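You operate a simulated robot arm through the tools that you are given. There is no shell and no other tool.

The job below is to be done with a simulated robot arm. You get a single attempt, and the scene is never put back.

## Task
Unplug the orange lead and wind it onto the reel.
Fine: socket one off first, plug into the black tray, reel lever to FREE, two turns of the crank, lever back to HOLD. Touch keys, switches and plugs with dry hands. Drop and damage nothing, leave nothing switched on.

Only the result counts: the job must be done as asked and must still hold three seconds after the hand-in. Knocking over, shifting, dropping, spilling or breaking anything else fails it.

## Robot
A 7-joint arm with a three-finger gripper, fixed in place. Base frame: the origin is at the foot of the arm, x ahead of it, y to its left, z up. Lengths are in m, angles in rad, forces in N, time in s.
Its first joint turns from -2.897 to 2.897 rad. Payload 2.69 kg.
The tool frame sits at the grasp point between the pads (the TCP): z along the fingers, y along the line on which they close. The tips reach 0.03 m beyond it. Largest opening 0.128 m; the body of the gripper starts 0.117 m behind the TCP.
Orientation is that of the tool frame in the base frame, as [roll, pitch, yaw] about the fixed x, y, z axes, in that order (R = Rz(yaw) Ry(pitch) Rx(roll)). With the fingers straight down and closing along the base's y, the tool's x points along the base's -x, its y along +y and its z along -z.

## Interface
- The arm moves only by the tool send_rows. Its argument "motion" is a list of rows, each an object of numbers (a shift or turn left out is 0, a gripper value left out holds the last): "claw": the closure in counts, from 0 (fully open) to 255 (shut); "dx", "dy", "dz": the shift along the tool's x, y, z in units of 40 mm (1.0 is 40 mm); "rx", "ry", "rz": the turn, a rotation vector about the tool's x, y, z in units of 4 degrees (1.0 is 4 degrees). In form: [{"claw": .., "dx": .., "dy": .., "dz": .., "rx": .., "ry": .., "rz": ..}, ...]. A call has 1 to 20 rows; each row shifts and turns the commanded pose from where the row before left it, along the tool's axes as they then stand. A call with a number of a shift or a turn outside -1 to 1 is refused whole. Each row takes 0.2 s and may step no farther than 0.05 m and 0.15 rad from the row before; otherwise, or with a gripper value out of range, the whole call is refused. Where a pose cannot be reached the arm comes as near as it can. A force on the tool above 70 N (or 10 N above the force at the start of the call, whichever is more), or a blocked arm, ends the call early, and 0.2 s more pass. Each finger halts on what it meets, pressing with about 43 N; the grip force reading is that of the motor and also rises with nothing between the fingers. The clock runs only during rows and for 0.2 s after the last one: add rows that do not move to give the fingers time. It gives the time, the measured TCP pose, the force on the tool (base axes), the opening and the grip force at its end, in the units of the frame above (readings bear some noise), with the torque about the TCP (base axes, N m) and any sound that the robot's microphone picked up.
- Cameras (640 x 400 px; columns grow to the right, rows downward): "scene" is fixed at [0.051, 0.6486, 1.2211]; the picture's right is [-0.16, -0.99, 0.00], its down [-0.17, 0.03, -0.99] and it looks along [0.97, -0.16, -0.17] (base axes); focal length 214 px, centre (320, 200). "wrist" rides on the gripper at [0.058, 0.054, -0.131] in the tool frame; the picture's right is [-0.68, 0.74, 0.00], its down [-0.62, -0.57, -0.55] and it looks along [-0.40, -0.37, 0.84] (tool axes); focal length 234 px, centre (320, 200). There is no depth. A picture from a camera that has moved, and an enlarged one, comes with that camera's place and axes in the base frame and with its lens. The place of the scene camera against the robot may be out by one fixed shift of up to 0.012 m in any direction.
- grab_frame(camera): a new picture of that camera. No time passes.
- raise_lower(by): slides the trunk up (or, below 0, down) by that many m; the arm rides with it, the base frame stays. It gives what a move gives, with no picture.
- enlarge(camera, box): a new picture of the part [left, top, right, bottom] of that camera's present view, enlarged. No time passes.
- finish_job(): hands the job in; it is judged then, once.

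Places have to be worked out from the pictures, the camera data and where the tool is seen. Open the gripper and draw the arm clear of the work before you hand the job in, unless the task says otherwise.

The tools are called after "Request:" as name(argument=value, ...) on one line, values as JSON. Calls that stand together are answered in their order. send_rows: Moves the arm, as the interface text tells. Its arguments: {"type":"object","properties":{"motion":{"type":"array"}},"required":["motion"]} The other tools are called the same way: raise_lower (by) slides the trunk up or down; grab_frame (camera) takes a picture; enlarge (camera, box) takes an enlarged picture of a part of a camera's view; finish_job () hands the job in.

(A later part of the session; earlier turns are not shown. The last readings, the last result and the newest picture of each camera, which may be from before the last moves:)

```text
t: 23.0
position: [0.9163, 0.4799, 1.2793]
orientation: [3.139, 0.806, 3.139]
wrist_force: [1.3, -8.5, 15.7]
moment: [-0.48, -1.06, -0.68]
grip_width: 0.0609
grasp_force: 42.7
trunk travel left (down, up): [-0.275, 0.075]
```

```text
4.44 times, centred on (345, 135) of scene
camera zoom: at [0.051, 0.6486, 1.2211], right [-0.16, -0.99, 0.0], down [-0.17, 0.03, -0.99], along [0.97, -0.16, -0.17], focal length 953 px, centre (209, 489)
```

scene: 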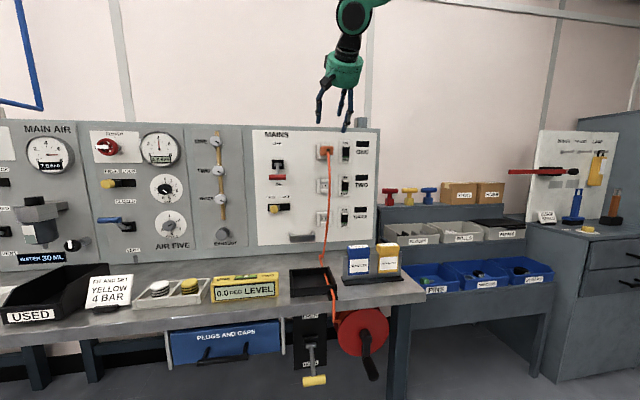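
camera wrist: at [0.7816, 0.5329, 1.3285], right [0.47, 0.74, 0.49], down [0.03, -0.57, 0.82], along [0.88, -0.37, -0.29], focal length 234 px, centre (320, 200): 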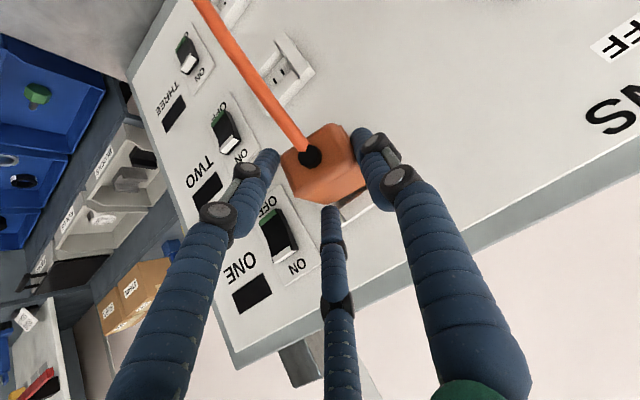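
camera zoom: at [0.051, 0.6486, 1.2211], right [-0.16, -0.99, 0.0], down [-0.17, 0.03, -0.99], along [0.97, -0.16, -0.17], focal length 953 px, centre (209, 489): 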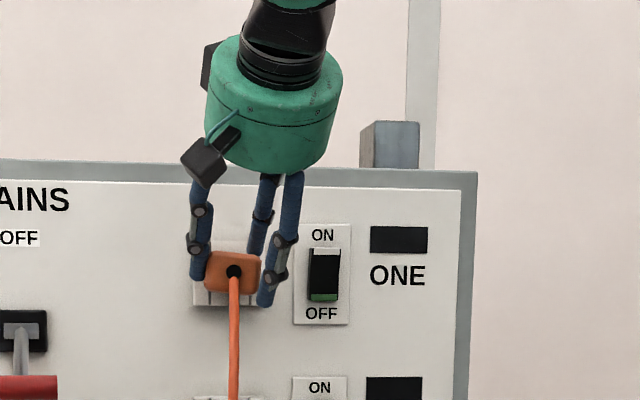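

The grip holds at 61 mm with 43 N, and the plug has twisted slightly in the hand. I pull straight back along −x in small steps, watching the force.

Request:
send_rows(motion=[{"dx": 0.07, "dz": -0.072}, {"dx": 0.07, "dz": -0.072}, {"dx": 0.07, "dz": -0.072}])

Request:
grab_frame(camera="wrist")

Request:
enlarge(camera="scene", box=[290, 90, 400, 180])

```text
t: 23.8
position: [0.9047, 0.4794, 1.2728]
orientation: [-3.14, 0.801, -3.14]
wrist_force: [0.0, -0.5, 0.2]
moment: [0.0, 0.0, -0.01]
grip_width: 0.0597
grasp_force: 42.7
trunk travel left (down, up): [-0.275, 0.075]
```

```text
taken
camera wrist: at [0.7696, 0.5334, 1.3231], right [0.47, 0.74, 0.48], down [0.03, -0.56, 0.82], along [0.88, -0.37, -0.29], focal length 234 px, centre (320, 200)
```

wrist: 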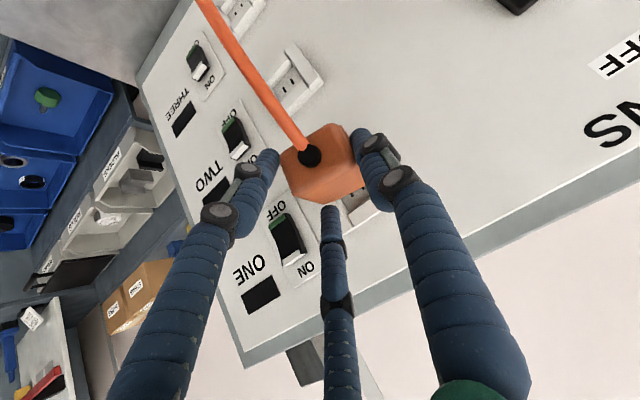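

```text
4.44 times, centred on (345, 135) of scene
camera zoom: at [0.051, 0.6486, 1.2211], right [-0.16, -0.99, 0.0], down [-0.17, 0.03, -0.99], along [0.97, -0.16, -0.17], focal length 953 px, centre (209, 489)
```

zoom: 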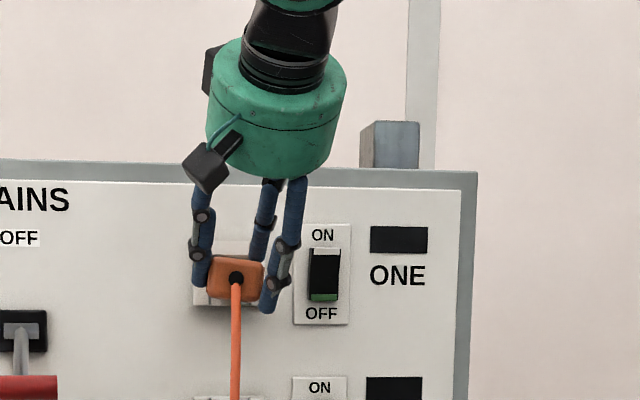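

The force dropped to zero: the plug is out of its contacts and held. I withdraw it another 90 mm along −x.

Request:
send_rows(motion=[{"dx": 0.17, "dz": -0.18}, {"dx": 0.17, "dz": -0.18}, {"dx": 0.26, "dz": -0.27}, {"dx": 0.26, "dz": -0.27}, {"dx": 0.35, "dz": -0.36}, {"dx": 0.35, "dz": -0.36}])

Request:
grab_frame(camera="wrist")

Request:
grab_frame(camera="scene")

```text
t: 25.2
position: [0.8151, 0.4811, 1.2766]
orientation: [-3.141, 0.802, 3.141]
wrist_force: [-0.5, -0.4, 0.8]
moment: [-0.03, 0.04, 0.0]
grip_width: 0.0596
grasp_force: 42.9
trunk travel left (down, up): [-0.275, 0.075]
```

```text
taken
camera wrist: at [0.6798, 0.535, 1.3251], right [0.47, 0.74, 0.49], down [0.03, -0.57, 0.82], along [0.88, -0.37, -0.29], focal length 234 px, centre (320, 200)
```

wrist: 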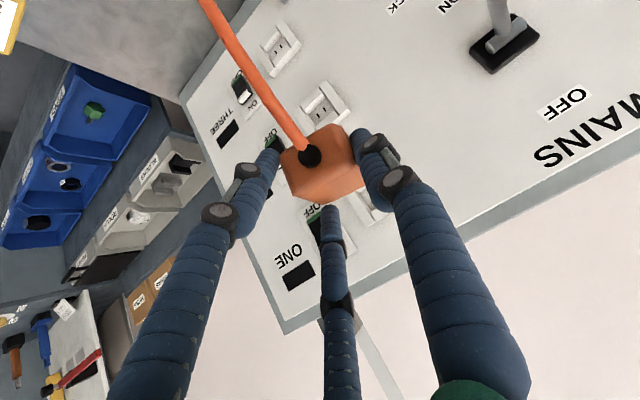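

```text
taken
```

scene: 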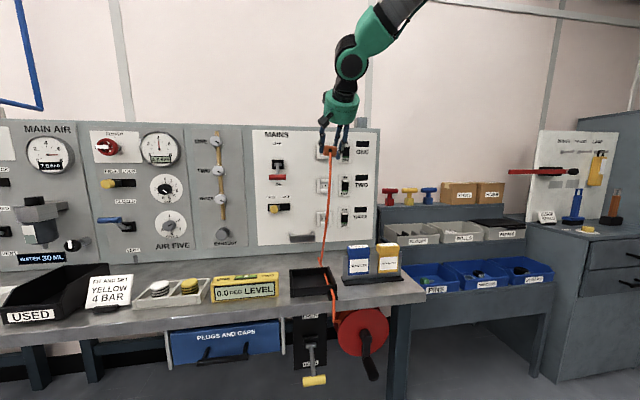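

The plug is clear of the socket and steady in the hand. I enlarge the wrist view to judge the plug's attitude in the grip.

Request:
enlarge(camera="wrist", box=[240, 90, 420, 230])

Request:
enlarge(camera="scene", box=[300, 80, 390, 170])

Request:
enlarge(camera="scene", box=[270, 240, 370, 320])

```text
2.86 times, centred on (330, 160) of wrist
camera zoom: at [0.6798, 0.535, 1.3251], right [0.47, 0.74, 0.49], down [0.03, -0.57, 0.82], along [0.88, -0.37, -0.29], focal length 669 px, centre (291, 314)
```

zoom: 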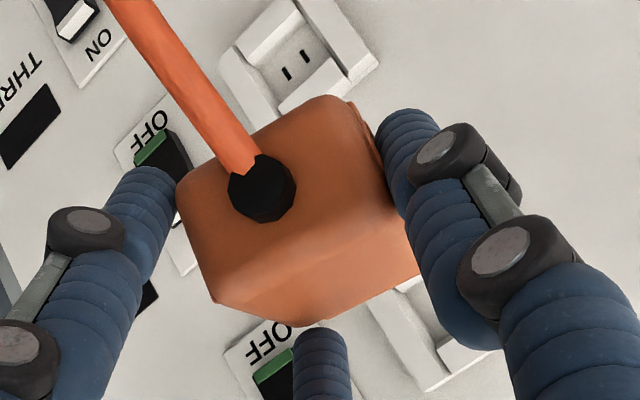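

```text
4.44 times, centred on (345, 125) of scene
camera zoom: at [0.051, 0.6486, 1.2211], right [-0.16, -0.99, 0.0], down [-0.17, 0.03, -0.99], along [0.97, -0.16, -0.17], focal length 953 px, centre (209, 533)
```

zoom: 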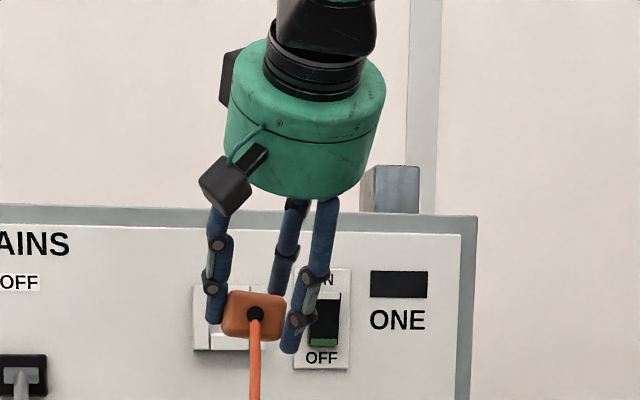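

```text
5.00 times, centred on (320, 280) of scene
camera zoom: at [0.051, 0.6486, 1.2211], right [-0.16, -0.99, 0.0], down [-0.17, 0.03, -0.99], along [0.97, -0.16, -0.17], focal length 1072 px, centre (320, -200)
```

zoom: 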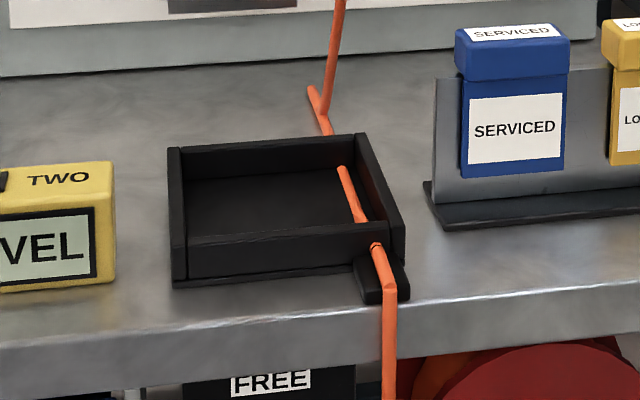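

Plug body is roughly level in the hand, its cord exit about 24 mm behind and 13 mm below the TCP. The tray spans about x 0.62–0.725, y 0.517–0.649 with walls to z≈0.86; I move the plug to above it (TCP ≈ 0.657, 0.585, 1.0) gently.

Request:
send_rows(motion=[{"dx": 0.551, "dz": 0.141, "dy": 0.186}, {"dx": 0.551, "dz": 0.141, "dy": 0.186}, {"dx": 0.551, "dz": 0.141, "dy": 0.186}, {"dx": 0.551, "dz": 0.141, "dy": 0.186}, {"dx": 0.551, "dz": 0.141, "dy": 0.186}, {"dx": 0.551, "dz": 0.141, "dy": 0.186}, {"dx": 0.551, "dz": 0.141, "dy": 0.186}, {"dx": 0.551, "dz": 0.141, "dy": 0.186}, {"dx": 0.551, "dz": 0.141, "dy": 0.186}, {"dx": 0.551, "dz": 0.141, "dy": 0.186}])

Request:
grab_frame(camera="wrist")

Request:
grab_frame(camera="scene")

```text
t: 27.4
position: [0.7038, 0.5554, 1.0773]
orientation: [3.14, 0.801, 3.141]
wrist_force: [0.2, -0.3, -0.7]
moment: [0.01, 0.03, -0.01]
grip_width: 0.0594
grasp_force: 43.7
trunk travel left (down, up): [-0.275, 0.075]
```

```text
taken
camera wrist: at [0.5689, 0.6096, 1.1266], right [0.47, 0.74, 0.49], down [0.03, -0.57, 0.82], along [0.88, -0.37, -0.29], focal length 234 px, centre (320, 200)
```

wrist: 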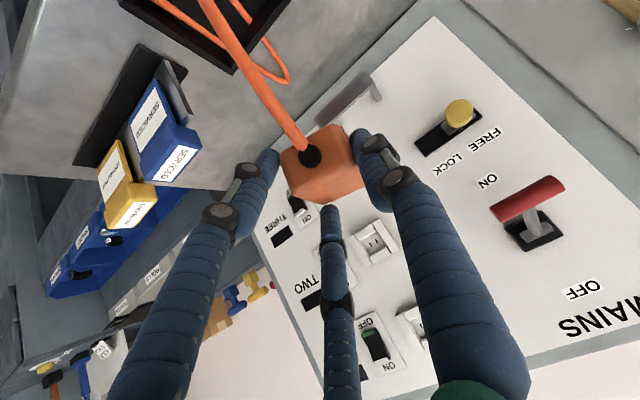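

```text
taken
```

scene: 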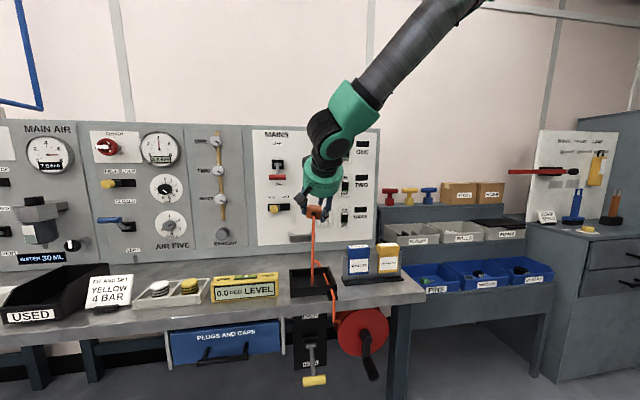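

Going well, the lead follows freely. I continue down to about z=0.97 above the tray and look again.

Request:
send_rows(motion=[{"dx": 0.548, "dz": 0.203, "dy": 0.164}, {"dx": 0.548, "dz": 0.203, "dy": 0.164}, {"dx": 0.548, "dz": 0.203, "dy": 0.164}, {"dx": 0.548, "dz": 0.203, "dy": 0.164}, {"dx": 0.548, "dz": 0.203, "dy": 0.164}])

Request:
grab_frame(camera="wrist")

Request:
grab_frame(camera="scene")

Request:
enlarge(camera="scene", box=[250, 200, 390, 320])

```text
t: 28.6
position: [0.6557, 0.5882, 0.9721]
orientation: [3.14, 0.803, 3.141]
wrist_force: [0.2, 0.5, 0.1]
moment: [0.0, 0.11, -0.03]
grip_width: 0.0588
grasp_force: 43.1
trunk travel left (down, up): [-0.275, 0.075]
```

```text
taken
camera wrist: at [0.5204, 0.6421, 1.0207], right [0.47, 0.74, 0.49], down [0.03, -0.57, 0.82], along [0.88, -0.37, -0.29], focal length 234 px, centre (320, 200)
```

wrist: 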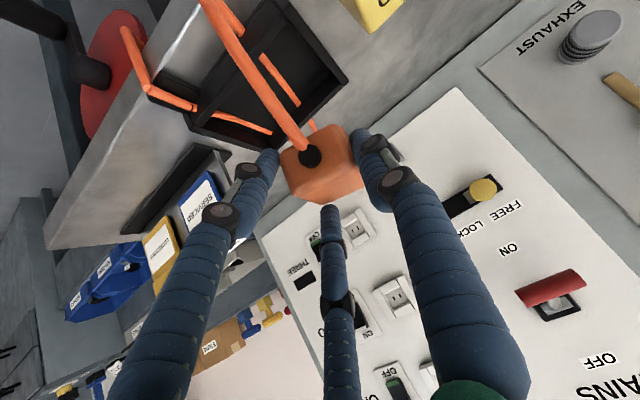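

```text
taken
```

scene: 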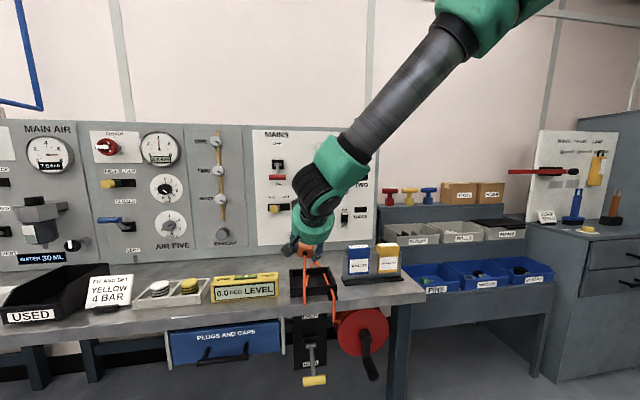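

```text
3.33 times, centred on (320, 260) of scene
camera zoom: at [0.051, 0.6486, 1.2211], right [-0.16, -0.99, 0.0], down [-0.17, 0.03, -0.99], along [0.97, -0.16, -0.17], focal length 715 px, centre (320, 0)
```

zoom: 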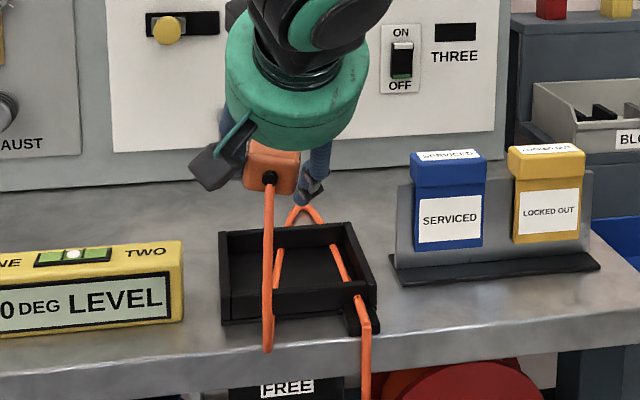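

The tray is visible in the wrist view. I enlarge it to get its corners.

Request:
enlarge(camera="wrist", box=[130, 0, 370, 160])

Request:
enlarge(camera="wrist", box=[0, 0, 240, 160])

```text
2.50 times, centred on (250, 80) of wrist
camera zoom: at [0.5204, 0.6421, 1.0207], right [0.47, 0.74, 0.49], down [0.03, -0.57, 0.82], along [0.88, -0.37, -0.29], focal length 585 px, centre (495, 500)
```

zoom: 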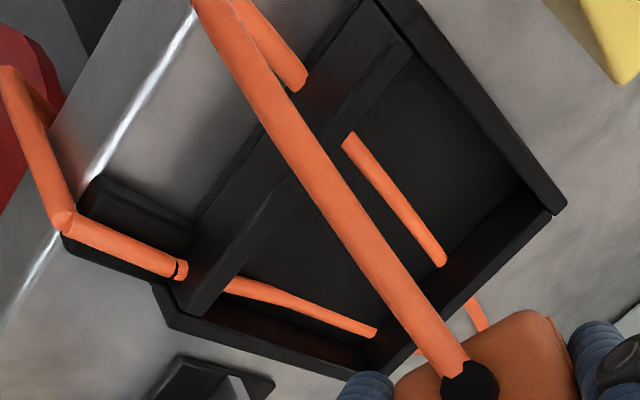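

```text
2.50 times, centred on (120, 80) of wrist
camera zoom: at [0.5204, 0.6421, 1.0207], right [0.47, 0.74, 0.49], down [0.03, -0.57, 0.82], along [0.88, -0.37, -0.29], focal length 585 px, centre (820, 500)
```

zoom: 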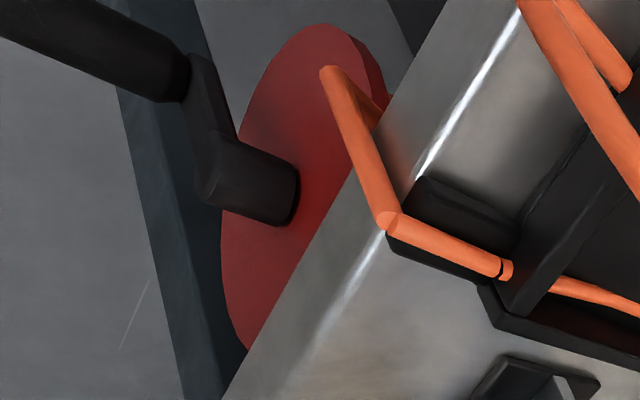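

Tray corners from this view: x≈0.632–0.740, y≈0.525–0.645, wall top z≈0.86. The plug's body centre should sit about 19 mm ahead and 20 mm below the TCP, so TCP (0.66, 0.583) centres it; I lower to z≈0.89 first.

Request:
send_rows(motion=[{"dx": 0.35, "dz": 0.375, "dy": -0.031}, {"dx": 0.35, "dz": 0.375, "dy": -0.031}, {"dx": 0.35, "dz": 0.375, "dy": -0.031}, {"dx": 0.35, "dz": 0.375, "dy": -0.031}])

Request:
grab_frame(camera="wrist")

Request:
enlarge(camera="scene", box=[250, 220, 370, 320])

```text
t: 29.6
position: [0.6597, 0.5825, 0.8916]
orientation: [3.141, 0.802, 3.14]
wrist_force: [-0.2, 0.1, -0.3]
moment: [0.0, 0.07, 0.01]
grip_width: 0.0588
grasp_force: 43.1
trunk travel left (down, up): [-0.275, 0.075]
```

```text
taken
camera wrist: at [0.5244, 0.6357, 0.9407], right [0.47, 0.74, 0.49], down [0.03, -0.57, 0.82], along [0.88, -0.37, -0.29], focal length 234 px, centre (320, 200)
```

wrist: 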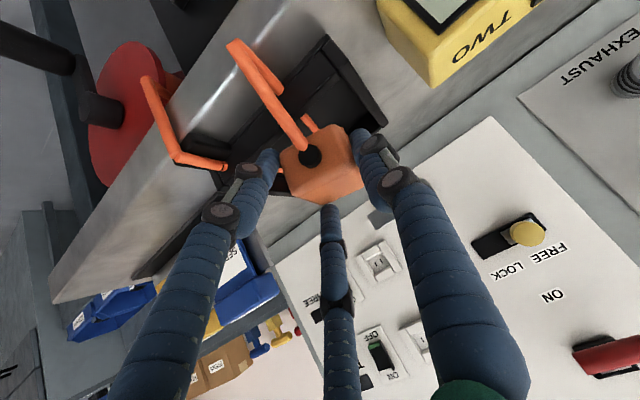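

```text
4.00 times, centred on (310, 270) of scene
camera zoom: at [0.051, 0.6486, 1.2211], right [-0.16, -0.99, 0.0], down [-0.17, 0.03, -0.99], along [0.97, -0.16, -0.17], focal length 858 px, centre (360, -80)
```

zoom: 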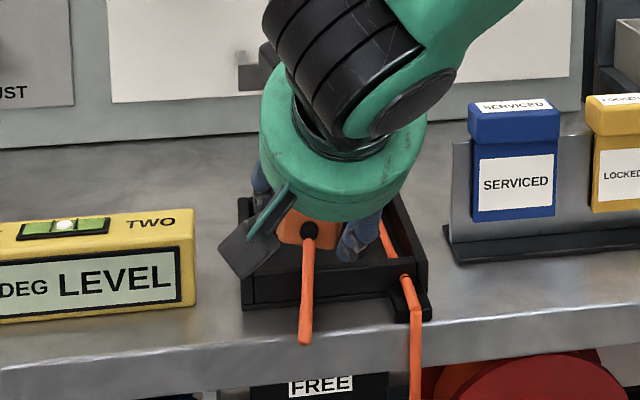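

Plug is just above the tray. I enlarge the wrist view to check it clears all walls.

Request:
enlarge(camera="wrist", box=[200, 20, 420, 230])

```text
1.90 times, centred on (310, 125) of wrist
camera zoom: at [0.5244, 0.6357, 0.9407], right [0.47, 0.74, 0.49], down [0.03, -0.57, 0.82], along [0.88, -0.37, -0.29], focal length 446 px, centre (339, 343)
```

zoom: 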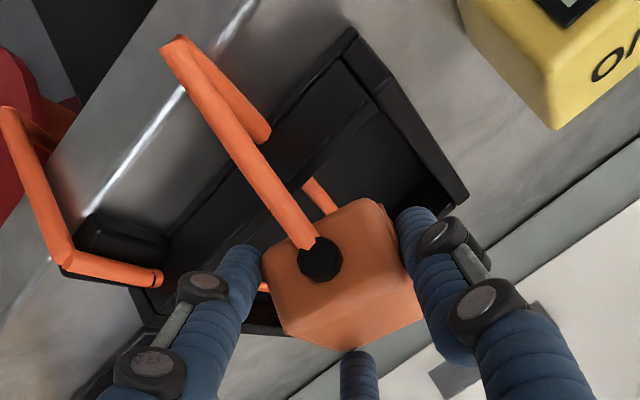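

Cross-checking the two wrist heights, I find the bench is lower than first thought (top ≈0.81) and the tray spans x≈0.66–0.783, y≈0.508–0.645. I shift +37 mm in x to centre the plug, then come down in small steps.

Request:
send_rows(motion=[{"dx": -0.32, "dz": 0.33}, {"dx": -0.32, "dz": 0.33}, {"dx": 0, "dz": 0}])

Request:
grab_frame(camera="wrist")

Request:
enlarge(camera="scene", box=[250, 220, 370, 320])

```text
t: 30.4
position: [0.6962, 0.5823, 0.8914]
orientation: [-3.141, 0.804, -3.141]
wrist_force: [0.5, -0.6, -0.6]
moment: [-0.01, 0.04, 0.0]
grip_width: 0.0588
grasp_force: 42.9
trunk travel left (down, up): [-0.275, 0.075]
```

```text
taken
camera wrist: at [0.5608, 0.6358, 0.9401], right [0.47, 0.74, 0.49], down [0.03, -0.57, 0.82], along [0.88, -0.37, -0.29], focal length 234 px, centre (320, 200)
```

wrist: 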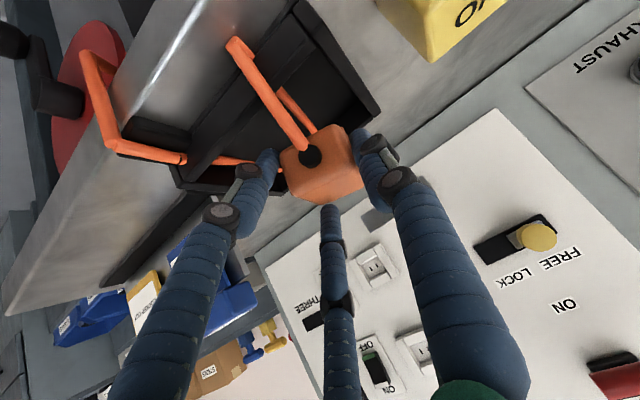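

```text
4.00 times, centred on (310, 270) of scene
camera zoom: at [0.051, 0.6486, 1.2211], right [-0.16, -0.99, 0.0], down [-0.17, 0.03, -0.99], along [0.97, -0.16, -0.17], focal length 858 px, centre (360, -80)
```

zoom: 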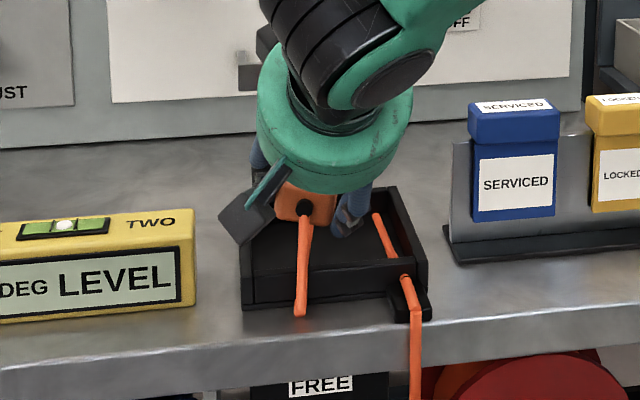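

Alignment looks good; I shift back 5 mm to leave equal margins and lower 22 mm.

Request:
send_rows(motion=[{"dx": 0.24, "dz": 0.145}, {"dx": 0.24, "dz": 0.145}, {"dx": 0, "dz": 0}])

Request:
enlarge(camera="wrist", box=[180, 0, 420, 220])

Request:
enlarge(camera="scene", box=[270, 240, 370, 320])

```text
t: 31.2
position: [0.6903, 0.5845, 0.8713]
orientation: [3.138, 0.804, 3.14]
wrist_force: [6.3, -1.2, 8.0]
moment: [-0.27, -0.13, 0.1]
grip_width: 0.0585
grasp_force: 43.6
trunk travel left (down, up): [-0.275, 0.075]
```

```text
1.82 times, centred on (300, 110) of wrist
camera zoom: at [0.5556, 0.6375, 0.9197], right [0.47, 0.74, 0.49], down [0.03, -0.57, 0.82], along [0.88, -0.37, -0.29], focal length 426 px, centre (356, 364)
```

zoom: 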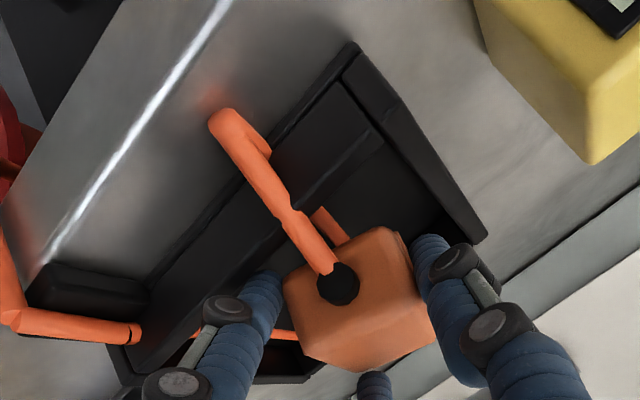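

```text
5.00 times, centred on (320, 280) of scene
camera zoom: at [0.051, 0.6486, 1.2211], right [-0.16, -0.99, 0.0], down [-0.17, 0.03, -0.99], along [0.97, -0.16, -0.17], focal length 1072 px, centre (320, -200)
```

zoom: 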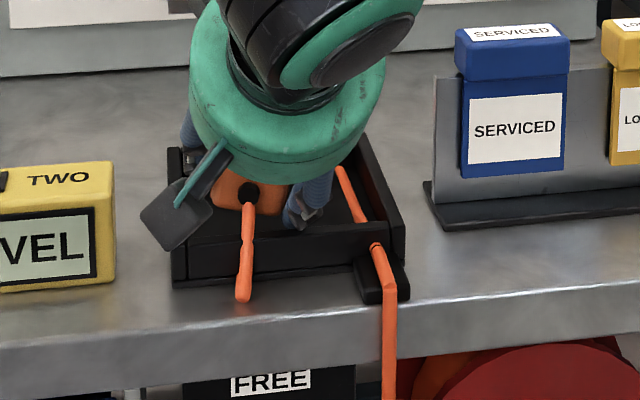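

Light contact: about 8 N up and 6 N in +x with the TCP at z=0.871, so the plug (or a fingertip) is touching. I take a closer look and then ease down 2 mm straight to see whether the force builds like a floor contact.

Request:
send_rows(motion=[{"dx": 0, "dz": 0}])

Request:
enlarge(camera="wrist", box=[230, 80, 390, 210])

Request:
enlarge(camera="scene", box=[290, 260, 350, 300])

```text
t: 31.6
position: [0.6899, 0.5835, 0.8708]
orientation: [3.141, 0.804, 3.138]
wrist_force: [10.4, -1.9, 10.5]
moment: [-0.29, -0.26, 0.2]
grip_width: 0.0584
grasp_force: 43.0
trunk travel left (down, up): [-0.275, 0.075]
```

```text
3.08 times, centred on (310, 145) of wrist
camera zoom: at [0.5555, 0.6374, 0.9196], right [0.47, 0.74, 0.49], down [0.03, -0.57, 0.82], along [0.88, -0.37, -0.29], focal length 720 px, centre (351, 369)
```

zoom: 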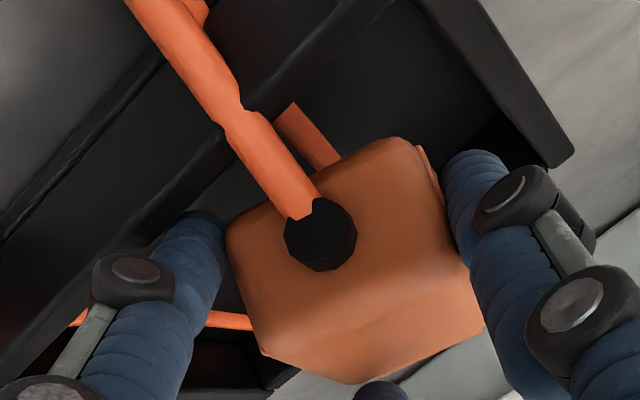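

```text
10.00 times, centred on (320, 280) of scene
camera zoom: at [0.051, 0.6486, 1.2211], right [-0.16, -0.99, 0.0], down [-0.17, 0.03, -0.99], along [0.97, -0.16, -0.17], focal length 2145 px, centre (320, -600)
```

zoom: 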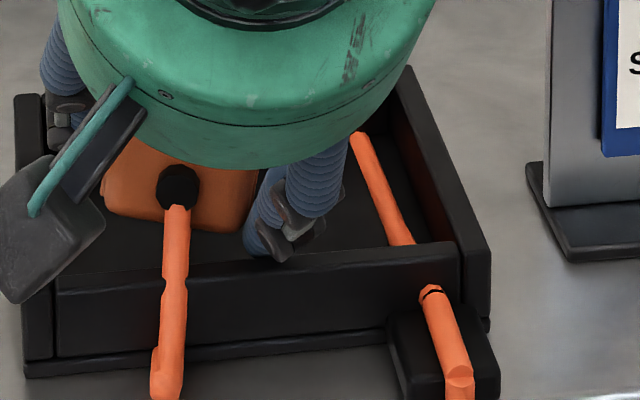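

The force direction (+x and +z equally) is square to the fingers: the lower finger is resting on the tray's front wall, and the plug sits yawed about 28° in the hand. I lift 20 mm and yaw the hand +28° about the vertical so the plug lines up with the tray and the fingers clear the wall.

Request:
send_rows(motion=[{"dx": -0.18, "dz": -0.175}, {"dx": -0.18, "dz": -0.175}, {"rx": -0.719, "rz": -0.695}, {"rx": -0.719, "rz": -0.695}, {"rx": -0.719, "rz": -0.695}, {"rx": -0.719, "rz": -0.695}, {"rx": -0.719, "rz": -0.695}, {"rx": -0.719, "rz": -0.695}, {"rx": -0.719, "rz": -0.695}, {"dx": 0}])

Request:
grab_frame(camera="wrist")

Request:
enlarge(camera="scene", box=[270, 230, 360, 300])

```text
t: 33.8
position: [0.6906, 0.5824, 0.8892]
orientation: [-3.141, 0.801, -2.652]
wrist_force: [0.2, 0.5, -0.3]
moment: [0.04, 0.03, -0.01]
grip_width: 0.0577
grasp_force: 42.8
trunk travel left (down, up): [-0.275, 0.075]
```

```text
taken
camera wrist: at [0.5468, 0.5661, 0.9385], right [0.07, 0.87, 0.49], down [0.3, -0.48, 0.82], along [0.95, 0.09, -0.29], focal length 234 px, centre (320, 200)
```

wrist: 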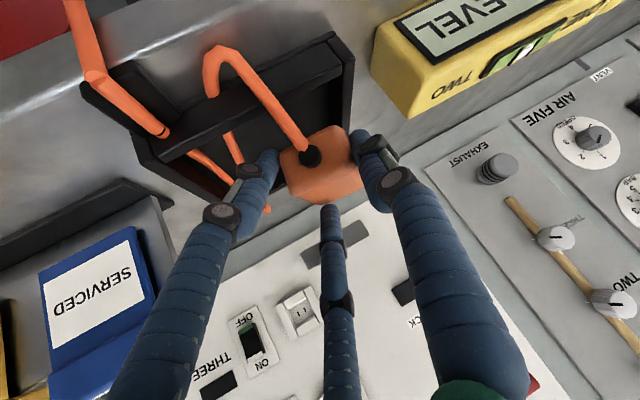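

```text
5.71 times, centred on (315, 265) of scene
camera zoom: at [0.051, 0.6486, 1.2211], right [-0.16, -0.99, 0.0], down [-0.17, 0.03, -0.99], along [0.97, -0.16, -0.17], focal length 1226 px, centre (349, -171)
```

zoom: 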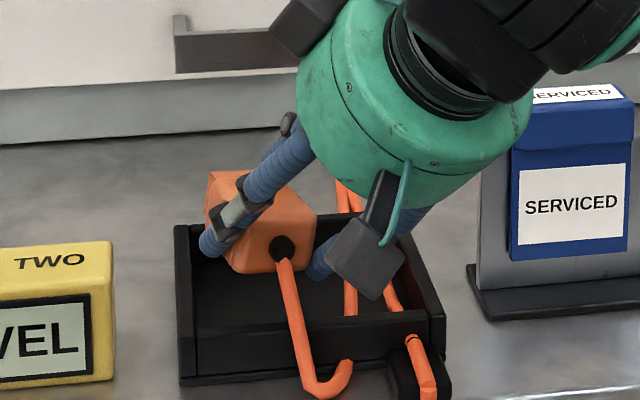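

The scene camera now sees the plug well. I zoom in on it to judge its attitude.

Request:
enlarge(camera="scene", box=[290, 250, 335, 280])

Request:
enlarge(camera="wrist", box=[120, 20, 400, 220])

```text
13.33 times, centred on (312, 265) of scene
camera zoom: at [0.051, 0.6486, 1.2211], right [-0.16, -0.99, 0.0], down [-0.17, 0.03, -0.99], along [0.97, -0.16, -0.17], focal length 2860 px, centre (420, -667)
```

zoom: 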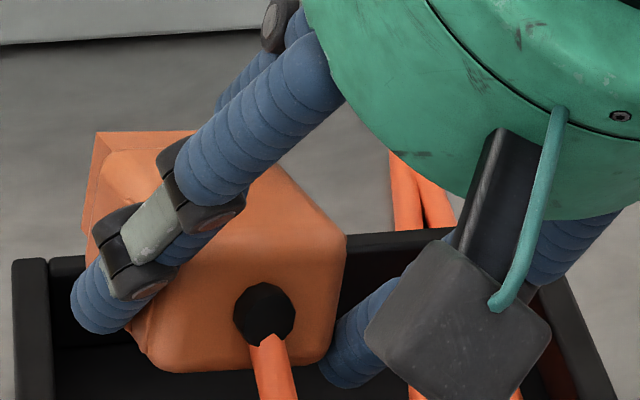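

```text
2.00 times, centred on (260, 120) of wrist
camera zoom: at [0.5468, 0.5661, 0.9385], right [0.07, 0.87, 0.49], down [0.3, -0.48, 0.82], along [0.95, 0.09, -0.29], focal length 468 px, centre (440, 360)
```

zoom: 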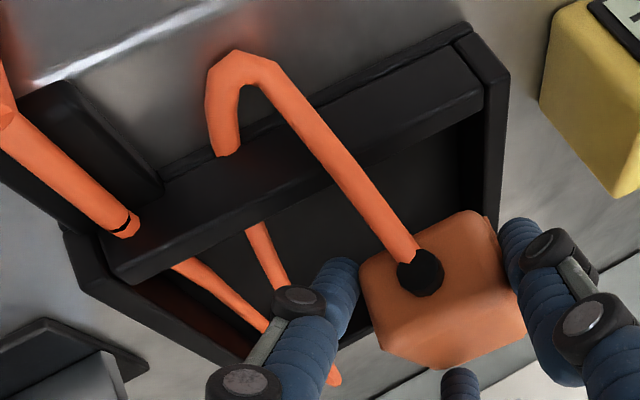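

The plug is actually rolled about 13° in the hand rather than yawed, so +28° overshoots. I turn back 14°, shift to TCP (0.696, 0.577) and lower 10 mm.

Request:
send_rows(motion=[{"rx": 0.719, "rz": 0.695}, {"rx": 0.719, "rz": 0.695}, {"rx": 0.719, "rz": 0.695}, {"rx": 0.36, "rz": 0.3475}, {"dx": -0.068, "dy": -0.164, "dz": 0.07}, {"dx": 0.09, "dz": 0.087}, {"dx": 0.09, "dz": 0.087}, {"dx": 0}])

Request:
enlarge(camera="wrist", box=[140, 20, 420, 220])

Request:
enlarge(camera="scene", box=[280, 245, 355, 300])

```text
t: 35.6
position: [0.697, 0.577, 0.8791]
orientation: [-3.141, 0.804, -2.898]
wrist_force: [-1.4, 0.2, -0.4]
moment: [0.0, 0.01, -0.01]
grip_width: 0.0579
grasp_force: 43.4
trunk travel left (down, up): [-0.275, 0.075]
```

```text
2.00 times, centred on (280, 120) of wrist
camera zoom: at [0.5525, 0.5961, 0.9282], right [0.28, 0.83, 0.49], down [0.17, -0.54, 0.82], along [0.95, -0.15, -0.29], focal length 468 px, centre (400, 360)
```

zoom: 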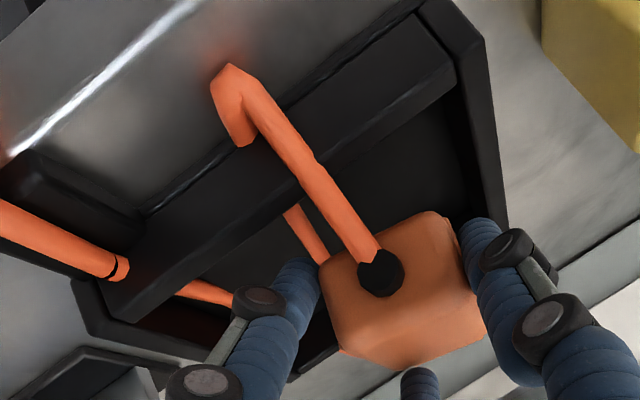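

```text
7.27 times, centred on (318, 272) of scene
camera zoom: at [0.051, 0.6486, 1.2211], right [-0.16, -0.99, 0.0], down [-0.17, 0.03, -0.99], along [0.97, -0.16, -0.17], focal length 1560 px, centre (338, -327)
```

zoom: 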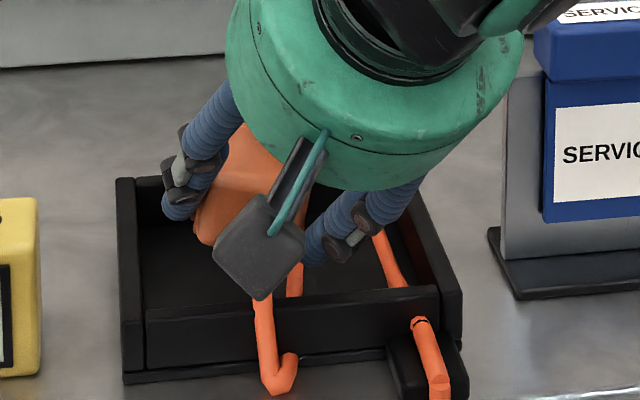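

All fingers are now inside the wall lines. I lower 12 mm in small steps and read the force.

Request:
send_rows(motion=[{"dx": 0.072, "dz": 0.0695}, {"dx": 0.072, "dz": 0.0695}, {"dx": 0.072, "dz": 0.0695}])

Request:
enlarge(camera="wrist", box=[140, 20, 420, 220])

```text
t: 36.4
position: [0.695, 0.5777, 0.8664]
orientation: [3.141, 0.801, -2.897]
wrist_force: [0.3, 0.0, -0.7]
moment: [-0.01, 0.04, 0.0]
grip_width: 0.0578
grasp_force: 42.9
trunk travel left (down, up): [-0.275, 0.075]
```

```text
2.00 times, centred on (280, 120) of wrist
camera zoom: at [0.5522, 0.5964, 0.9157], right [0.28, 0.83, 0.49], down [0.17, -0.54, 0.82], along [0.95, -0.15, -0.29], focal length 468 px, centre (400, 360)
```

zoom: 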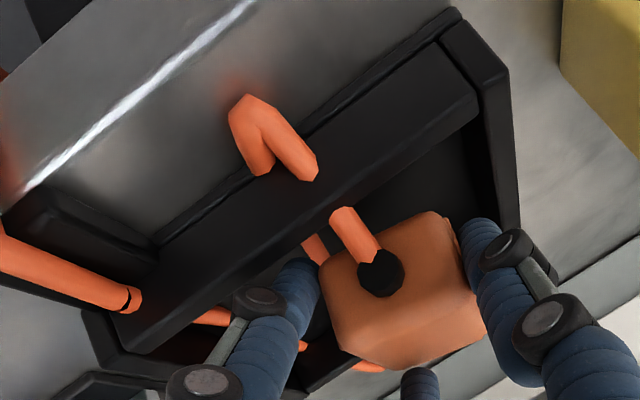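

No contact yet at z=0.866. I keep lowering in 3 mm steps.

Request:
send_rows(motion=[{"dx": 0.054, "dz": 0.052}, {"dx": 0.054, "dz": 0.052}, {"dx": 0}])

```text
t: 37.2
position: [0.698, 0.5781, 0.8609]
orientation: [-3.141, 0.805, -2.898]
wrist_force: [2.3, 0.0, 2.1]
moment: [-0.09, 0.06, 0.02]
grip_width: 0.0577
grasp_force: 42.8
trunk travel left (down, up): [-0.275, 0.075]
```

A light touch again in the +x/+z direction (front wall side). I move 4 mm further in +x and check whether it frees.

Request:
send_rows(motion=[{"dx": -0.067, "dy": -0.024, "dz": 0.07}, {"dx": 0}])

Request:
enlarge(camera="scene", box=[290, 255, 345, 298])

Request:
enlarge(camera="wrist", box=[200, 60, 380, 220])

```text
t: 37.8
position: [0.7015, 0.577, 0.8609]
orientation: [-3.141, 0.804, -2.897]
wrist_force: [-1.3, -0.1, -0.2]
moment: [-0.01, 0.01, -0.03]
grip_width: 0.0578
grasp_force: 43.3
trunk travel left (down, up): [-0.275, 0.075]
```

```text
9.30 times, centred on (318, 276) of scene
camera zoom: at [0.051, 0.6486, 1.2211], right [-0.16, -0.99, 0.0], down [-0.17, 0.03, -0.99], along [0.97, -0.16, -0.17], focal length 1995 px, centre (343, -512)
```

zoom: 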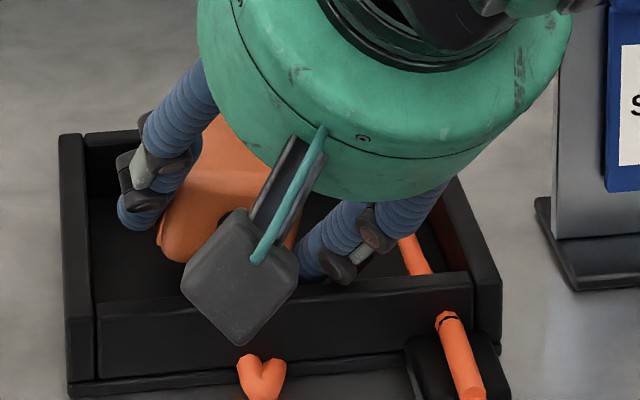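

```text
2.50 times, centred on (290, 140) of wrist
camera zoom: at [0.5571, 0.5965, 0.91], right [0.28, 0.83, 0.49], down [0.17, -0.54, 0.82], along [0.95, -0.15, -0.29], focal length 585 px, centre (395, 350)
```

zoom: 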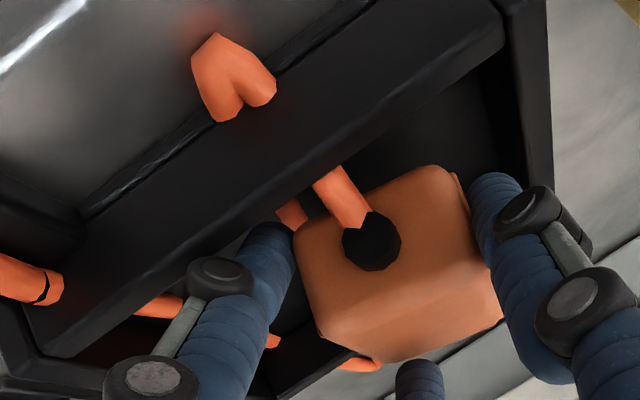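

Free again. I descend along the finger direction (keeps the wall gap constant), 4 mm at a time, watching for floor or back wall contact.

Request:
send_rows(motion=[{"dz": 0.1}, {"dx": 0}])

```text
t: 38.4
position: [0.7027, 0.5779, 0.8583]
orientation: [-3.141, 0.802, -2.897]
wrist_force: [0.5, 0.8, -0.1]
moment: [0.0, -0.01, 0.0]
grip_width: 0.0576
grasp_force: 43.3
trunk travel left (down, up): [-0.275, 0.075]
```

Request:
send_rows(motion=[{"dz": 0.1}, {"dx": 0.03, "dz": 0.03}, {"dx": 0}])

Request:
enlarge(camera="scene", box=[290, 255, 345, 298])

```text
t: 39.2
position: [0.7055, 0.5778, 0.8564]
orientation: [-3.141, 0.804, -2.899]
wrist_force: [-0.1, -3.0, 7.5]
moment: [-0.27, 0.06, -0.01]
grip_width: 0.0575
grasp_force: 42.6
trunk travel left (down, up): [-0.275, 0.075]
```

```text
9.30 times, centred on (318, 276) of scene
camera zoom: at [0.051, 0.6486, 1.2211], right [-0.16, -0.99, 0.0], down [-0.17, 0.03, -0.99], along [0.97, -0.16, -0.17], focal length 1995 px, centre (343, -512)
```

zoom: 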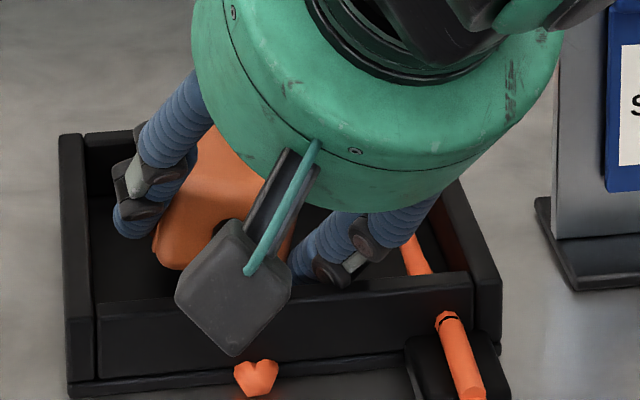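

Vertical force only now (7.5 N, on the −y side): the plug's lower edge is on the tray floor. I open the fingers slightly, to about 67 mm.

Request:
send_rows(motion=[{"claw": 135}, {"claw": 123}, {"claw": 123}])

Request:
enlarge(camera="scene", box=[290, 255, 345, 298])

Request:
enlarge(camera="wrist", box=[200, 60, 380, 220])

```text
t: 40.0
position: [0.7061, 0.5786, 0.8556]
orientation: [-3.14, 0.804, -2.898]
wrist_force: [8.2, 2.5, 8.1]
moment: [-0.18, 0.07, 0.15]
grip_width: 0.0645
grasp_force: 0.0
trunk travel left (down, up): [-0.275, 0.075]
```

```text
9.30 times, centred on (318, 276) of scene
camera zoom: at [0.051, 0.6486, 1.2211], right [-0.16, -0.99, 0.0], down [-0.17, 0.03, -0.99], along [0.97, -0.16, -0.17], focal length 1995 px, centre (343, -512)
```

zoom: 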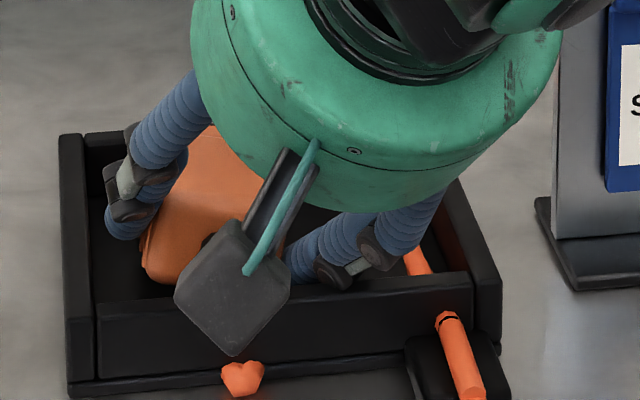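

```text
2.50 times, centred on (290, 140) of wrist
camera zoom: at [0.5621, 0.598, 0.904], right [0.28, 0.83, 0.49], down [0.17, -0.54, 0.82], along [0.95, -0.15, -0.29], focal length 585 px, centre (395, 350)
```

zoom: 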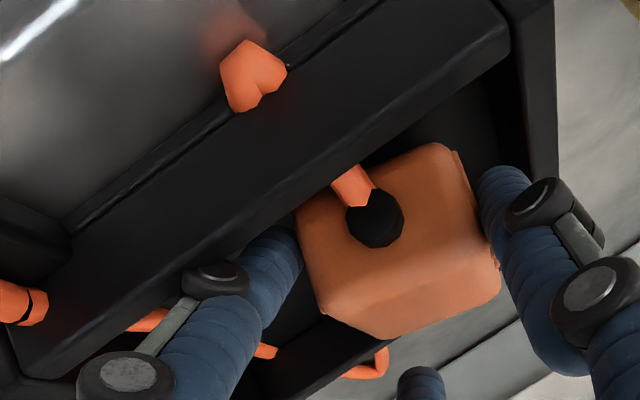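

The plug has settled; the fingers are open 65 mm and the lower finger rests lightly on the front wall. I lift 6 mm straight up to unload it and see that the plug stays.

Request:
send_rows(motion=[{"dx": -0.108, "dz": -0.104}, {"claw": 115}, {"dx": 0}])

Request:
enlarge(camera="scene", box=[290, 255, 345, 298])

Request:
enlarge(camera="wrist", box=[200, 60, 380, 220])

```text
t: 40.8
position: [0.7059, 0.5779, 0.8594]
orientation: [3.141, 0.803, -2.899]
wrist_force: [1.5, 0.0, 2.1]
moment: [-0.01, 0.01, 0.01]
grip_width: 0.0699
grasp_force: 0.1
trunk travel left (down, up): [-0.275, 0.075]
```

```text
9.30 times, centred on (318, 276) of scene
camera zoom: at [0.051, 0.6486, 1.2211], right [-0.16, -0.99, 0.0], down [-0.17, 0.03, -0.99], along [0.97, -0.16, -0.17], focal length 1995 px, centre (343, -512)
```

zoom: 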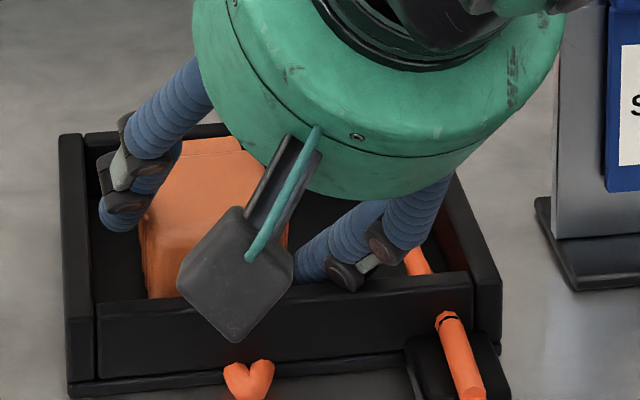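

```text
2.50 times, centred on (290, 140) of wrist
camera zoom: at [0.5612, 0.5974, 0.9084], right [0.28, 0.83, 0.49], down [0.17, -0.54, 0.82], along [0.95, -0.15, -0.29], focal length 585 px, centre (395, 350)
```

zoom: 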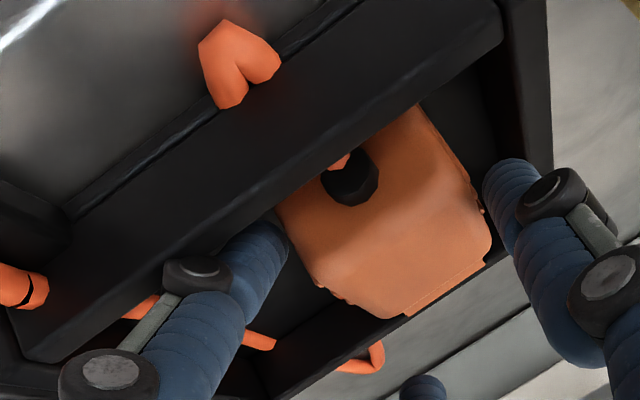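

The plug now lies flat on the tray floor, free of the fingers. I lift the hand straight up.

Request:
send_rows(motion=[{"dx": -0.18, "dz": -0.174}, {"dx": -0.18, "dz": -0.174}, {"dx": -0.36, "dz": -0.3475}, {"dx": -0.36, "dz": -0.3475}, {"dx": -0.36, "dz": -0.3475}, {"dx": -0.36, "dz": -0.3475}, {"dx": -0.36, "dz": -0.3475}])

Request:
grab_frame(camera="wrist")

Request:
enlarge(camera="scene", box=[270, 230, 370, 320])

```text
t: 42.4
position: [0.7016, 0.5782, 0.9777]
orientation: [3.142, 0.802, -2.898]
wrist_force: [0.0, -0.2, 0.5]
moment: [0.01, -0.06, -0.01]
grip_width: 0.07
grasp_force: 0.0
trunk travel left (down, up): [-0.275, 0.075]
```

```text
taken
camera wrist: at [0.5586, 0.5972, 1.0266], right [0.28, 0.83, 0.49], down [0.17, -0.54, 0.82], along [0.95, -0.15, -0.29], focal length 234 px, centre (320, 200)
```

wrist: 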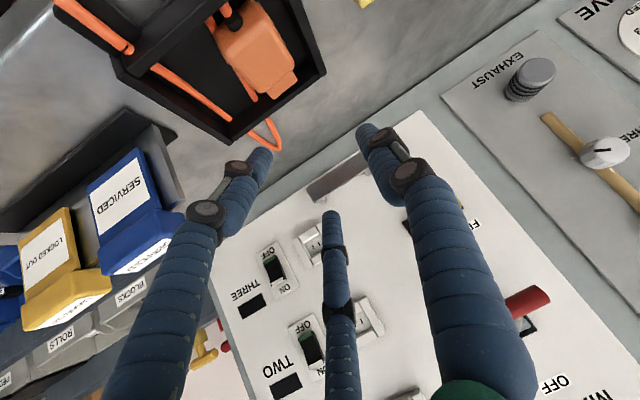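

```text
4.44 times, centred on (320, 275) of scene
camera zoom: at [0.051, 0.6486, 1.2211], right [-0.16, -0.99, 0.0], down [-0.17, 0.03, -0.99], along [0.97, -0.16, -0.17], focal length 953 px, centre (320, -133)
```

zoom: 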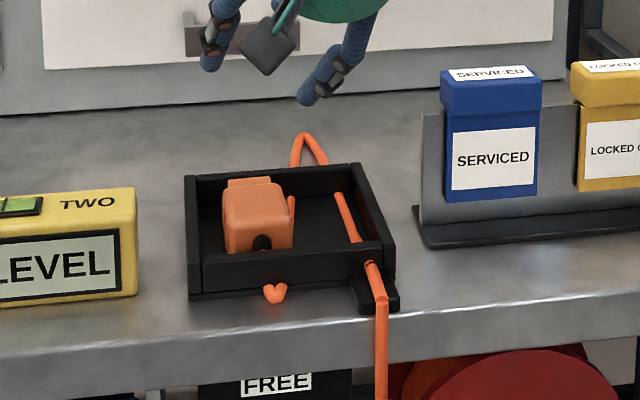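

The plug lies inside the black tray and nothing else has moved. Now I retreat, un-yaw and point the tool down in front of the bench to get a good wrist view of the reel and the lever.

Request:
send_rows(motion=[{"rx": 0.719, "rz": 0.695}, {"rx": 0.719, "rz": 0.695}, {"rx": 0.719, "rz": 0.695}, {"rx": 0.36, "rz": 0.3475}, {"dx": 0.565, "dy": -0.25, "dz": -0.584}, {"dx": 0.565, "dy": -0.25, "dz": -0.584}, {"dx": 0.565, "dy": -0.25, "dz": -0.584}, {"dx": 0.565, "dy": -0.25, "dz": -0.584}, {"dx": 0.565, "dy": -0.25, "dz": -0.584}, {"dx": 0.565, "dy": -0.25, "dz": -0.584}, {"dx": 0.565, "dy": -0.25, "dz": -0.584}, {"dx": 0.565, "dy": -0.25, "dz": -0.584}])

Request:
send_rows(motion=[{"ry": 1}, {"ry": 1}, {"ry": 1}, {"ry": 1}, {"ry": 1}, {"ry": 1}, {"ry": 1}, {"ry": 1}, {"ry": 1}, {"ry": 1}])

Request:
grab_frame(camera="wrist")

Request:
grab_frame(camera="scene")

```text
t: 45.0
position: [0.4439, 0.4985, 0.9802]
orientation: [-3.141, 0.806, 3.141]
wrist_force: [-0.4, 0.4, -0.2]
moment: [0.0, 0.0, 0.0]
grip_width: 0.0703
grasp_force: 0.0
trunk travel left (down, up): [-0.275, 0.075]
```

```text
t: 47.2
position: [0.4443, 0.4993, 0.9793]
orientation: [3.141, 0.103, 3.141]
wrist_force: [-0.3, 0.5, 0.3]
moment: [-0.02, 0.01, 0.0]
grip_width: 0.0704
grasp_force: 0.1
trunk travel left (down, up): [-0.275, 0.075]
```

```text
taken
camera wrist: at [0.3736, 0.5522, 1.1041], right [0.67, 0.74, 0.07], down [0.56, -0.57, 0.61], along [0.49, -0.37, -0.79], focal length 234 px, centre (320, 200)
```

wrist: 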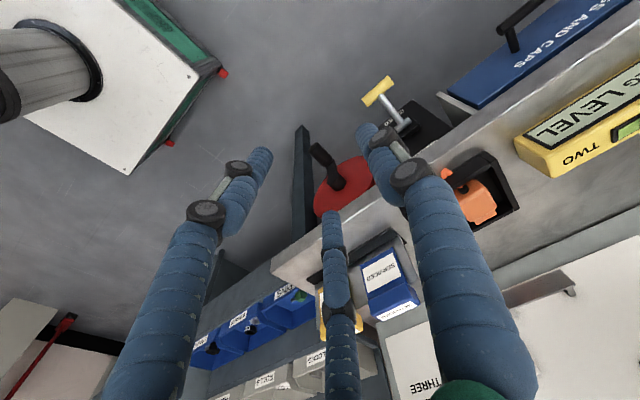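

```text
taken
```

scene: 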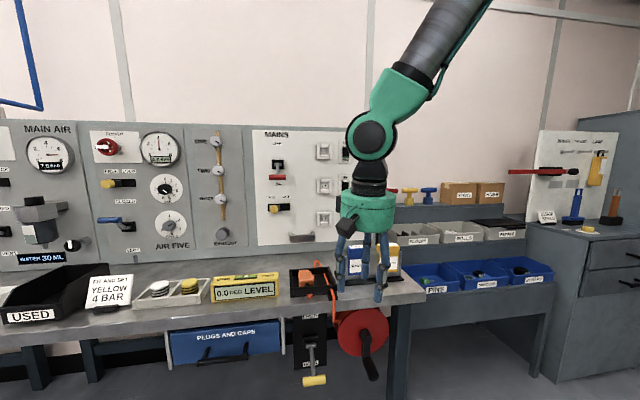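

Lever and reel are both in the wrist view. I enlarge them for measurement.

Request:
enlarge(camera="wrist", box=[260, 60, 480, 230])

Request:
enlarge(camera="scene", box=[285, 300, 397, 390])

```text
2.35 times, centred on (370, 145) of wrist
camera zoom: at [0.3736, 0.5522, 1.1041], right [0.67, 0.74, 0.07], down [0.56, -0.57, 0.61], along [0.49, -0.37, -0.79], focal length 551 px, centre (202, 329)
```

zoom: 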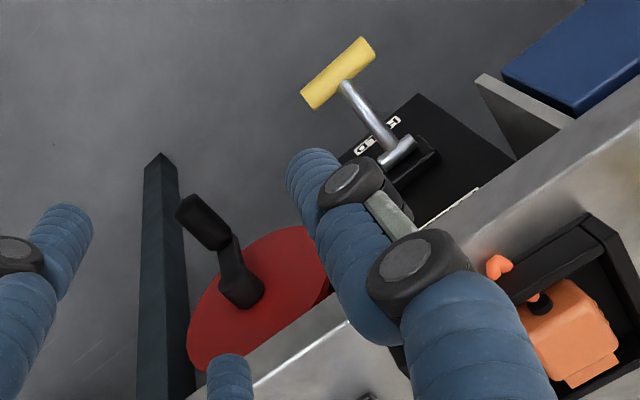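

```text
4.44 times, centred on (341, 345) of scene
camera zoom: at [0.051, 0.6486, 1.2211], right [-0.16, -0.99, 0.0], down [-0.17, 0.03, -0.99], along [0.97, -0.16, -0.17], focal length 953 px, centre (227, -444)
```

zoom: 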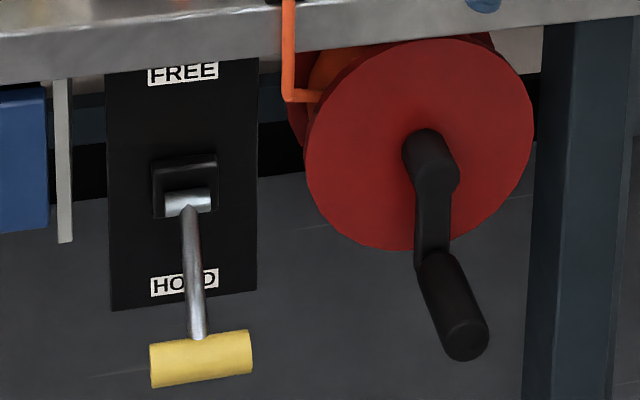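

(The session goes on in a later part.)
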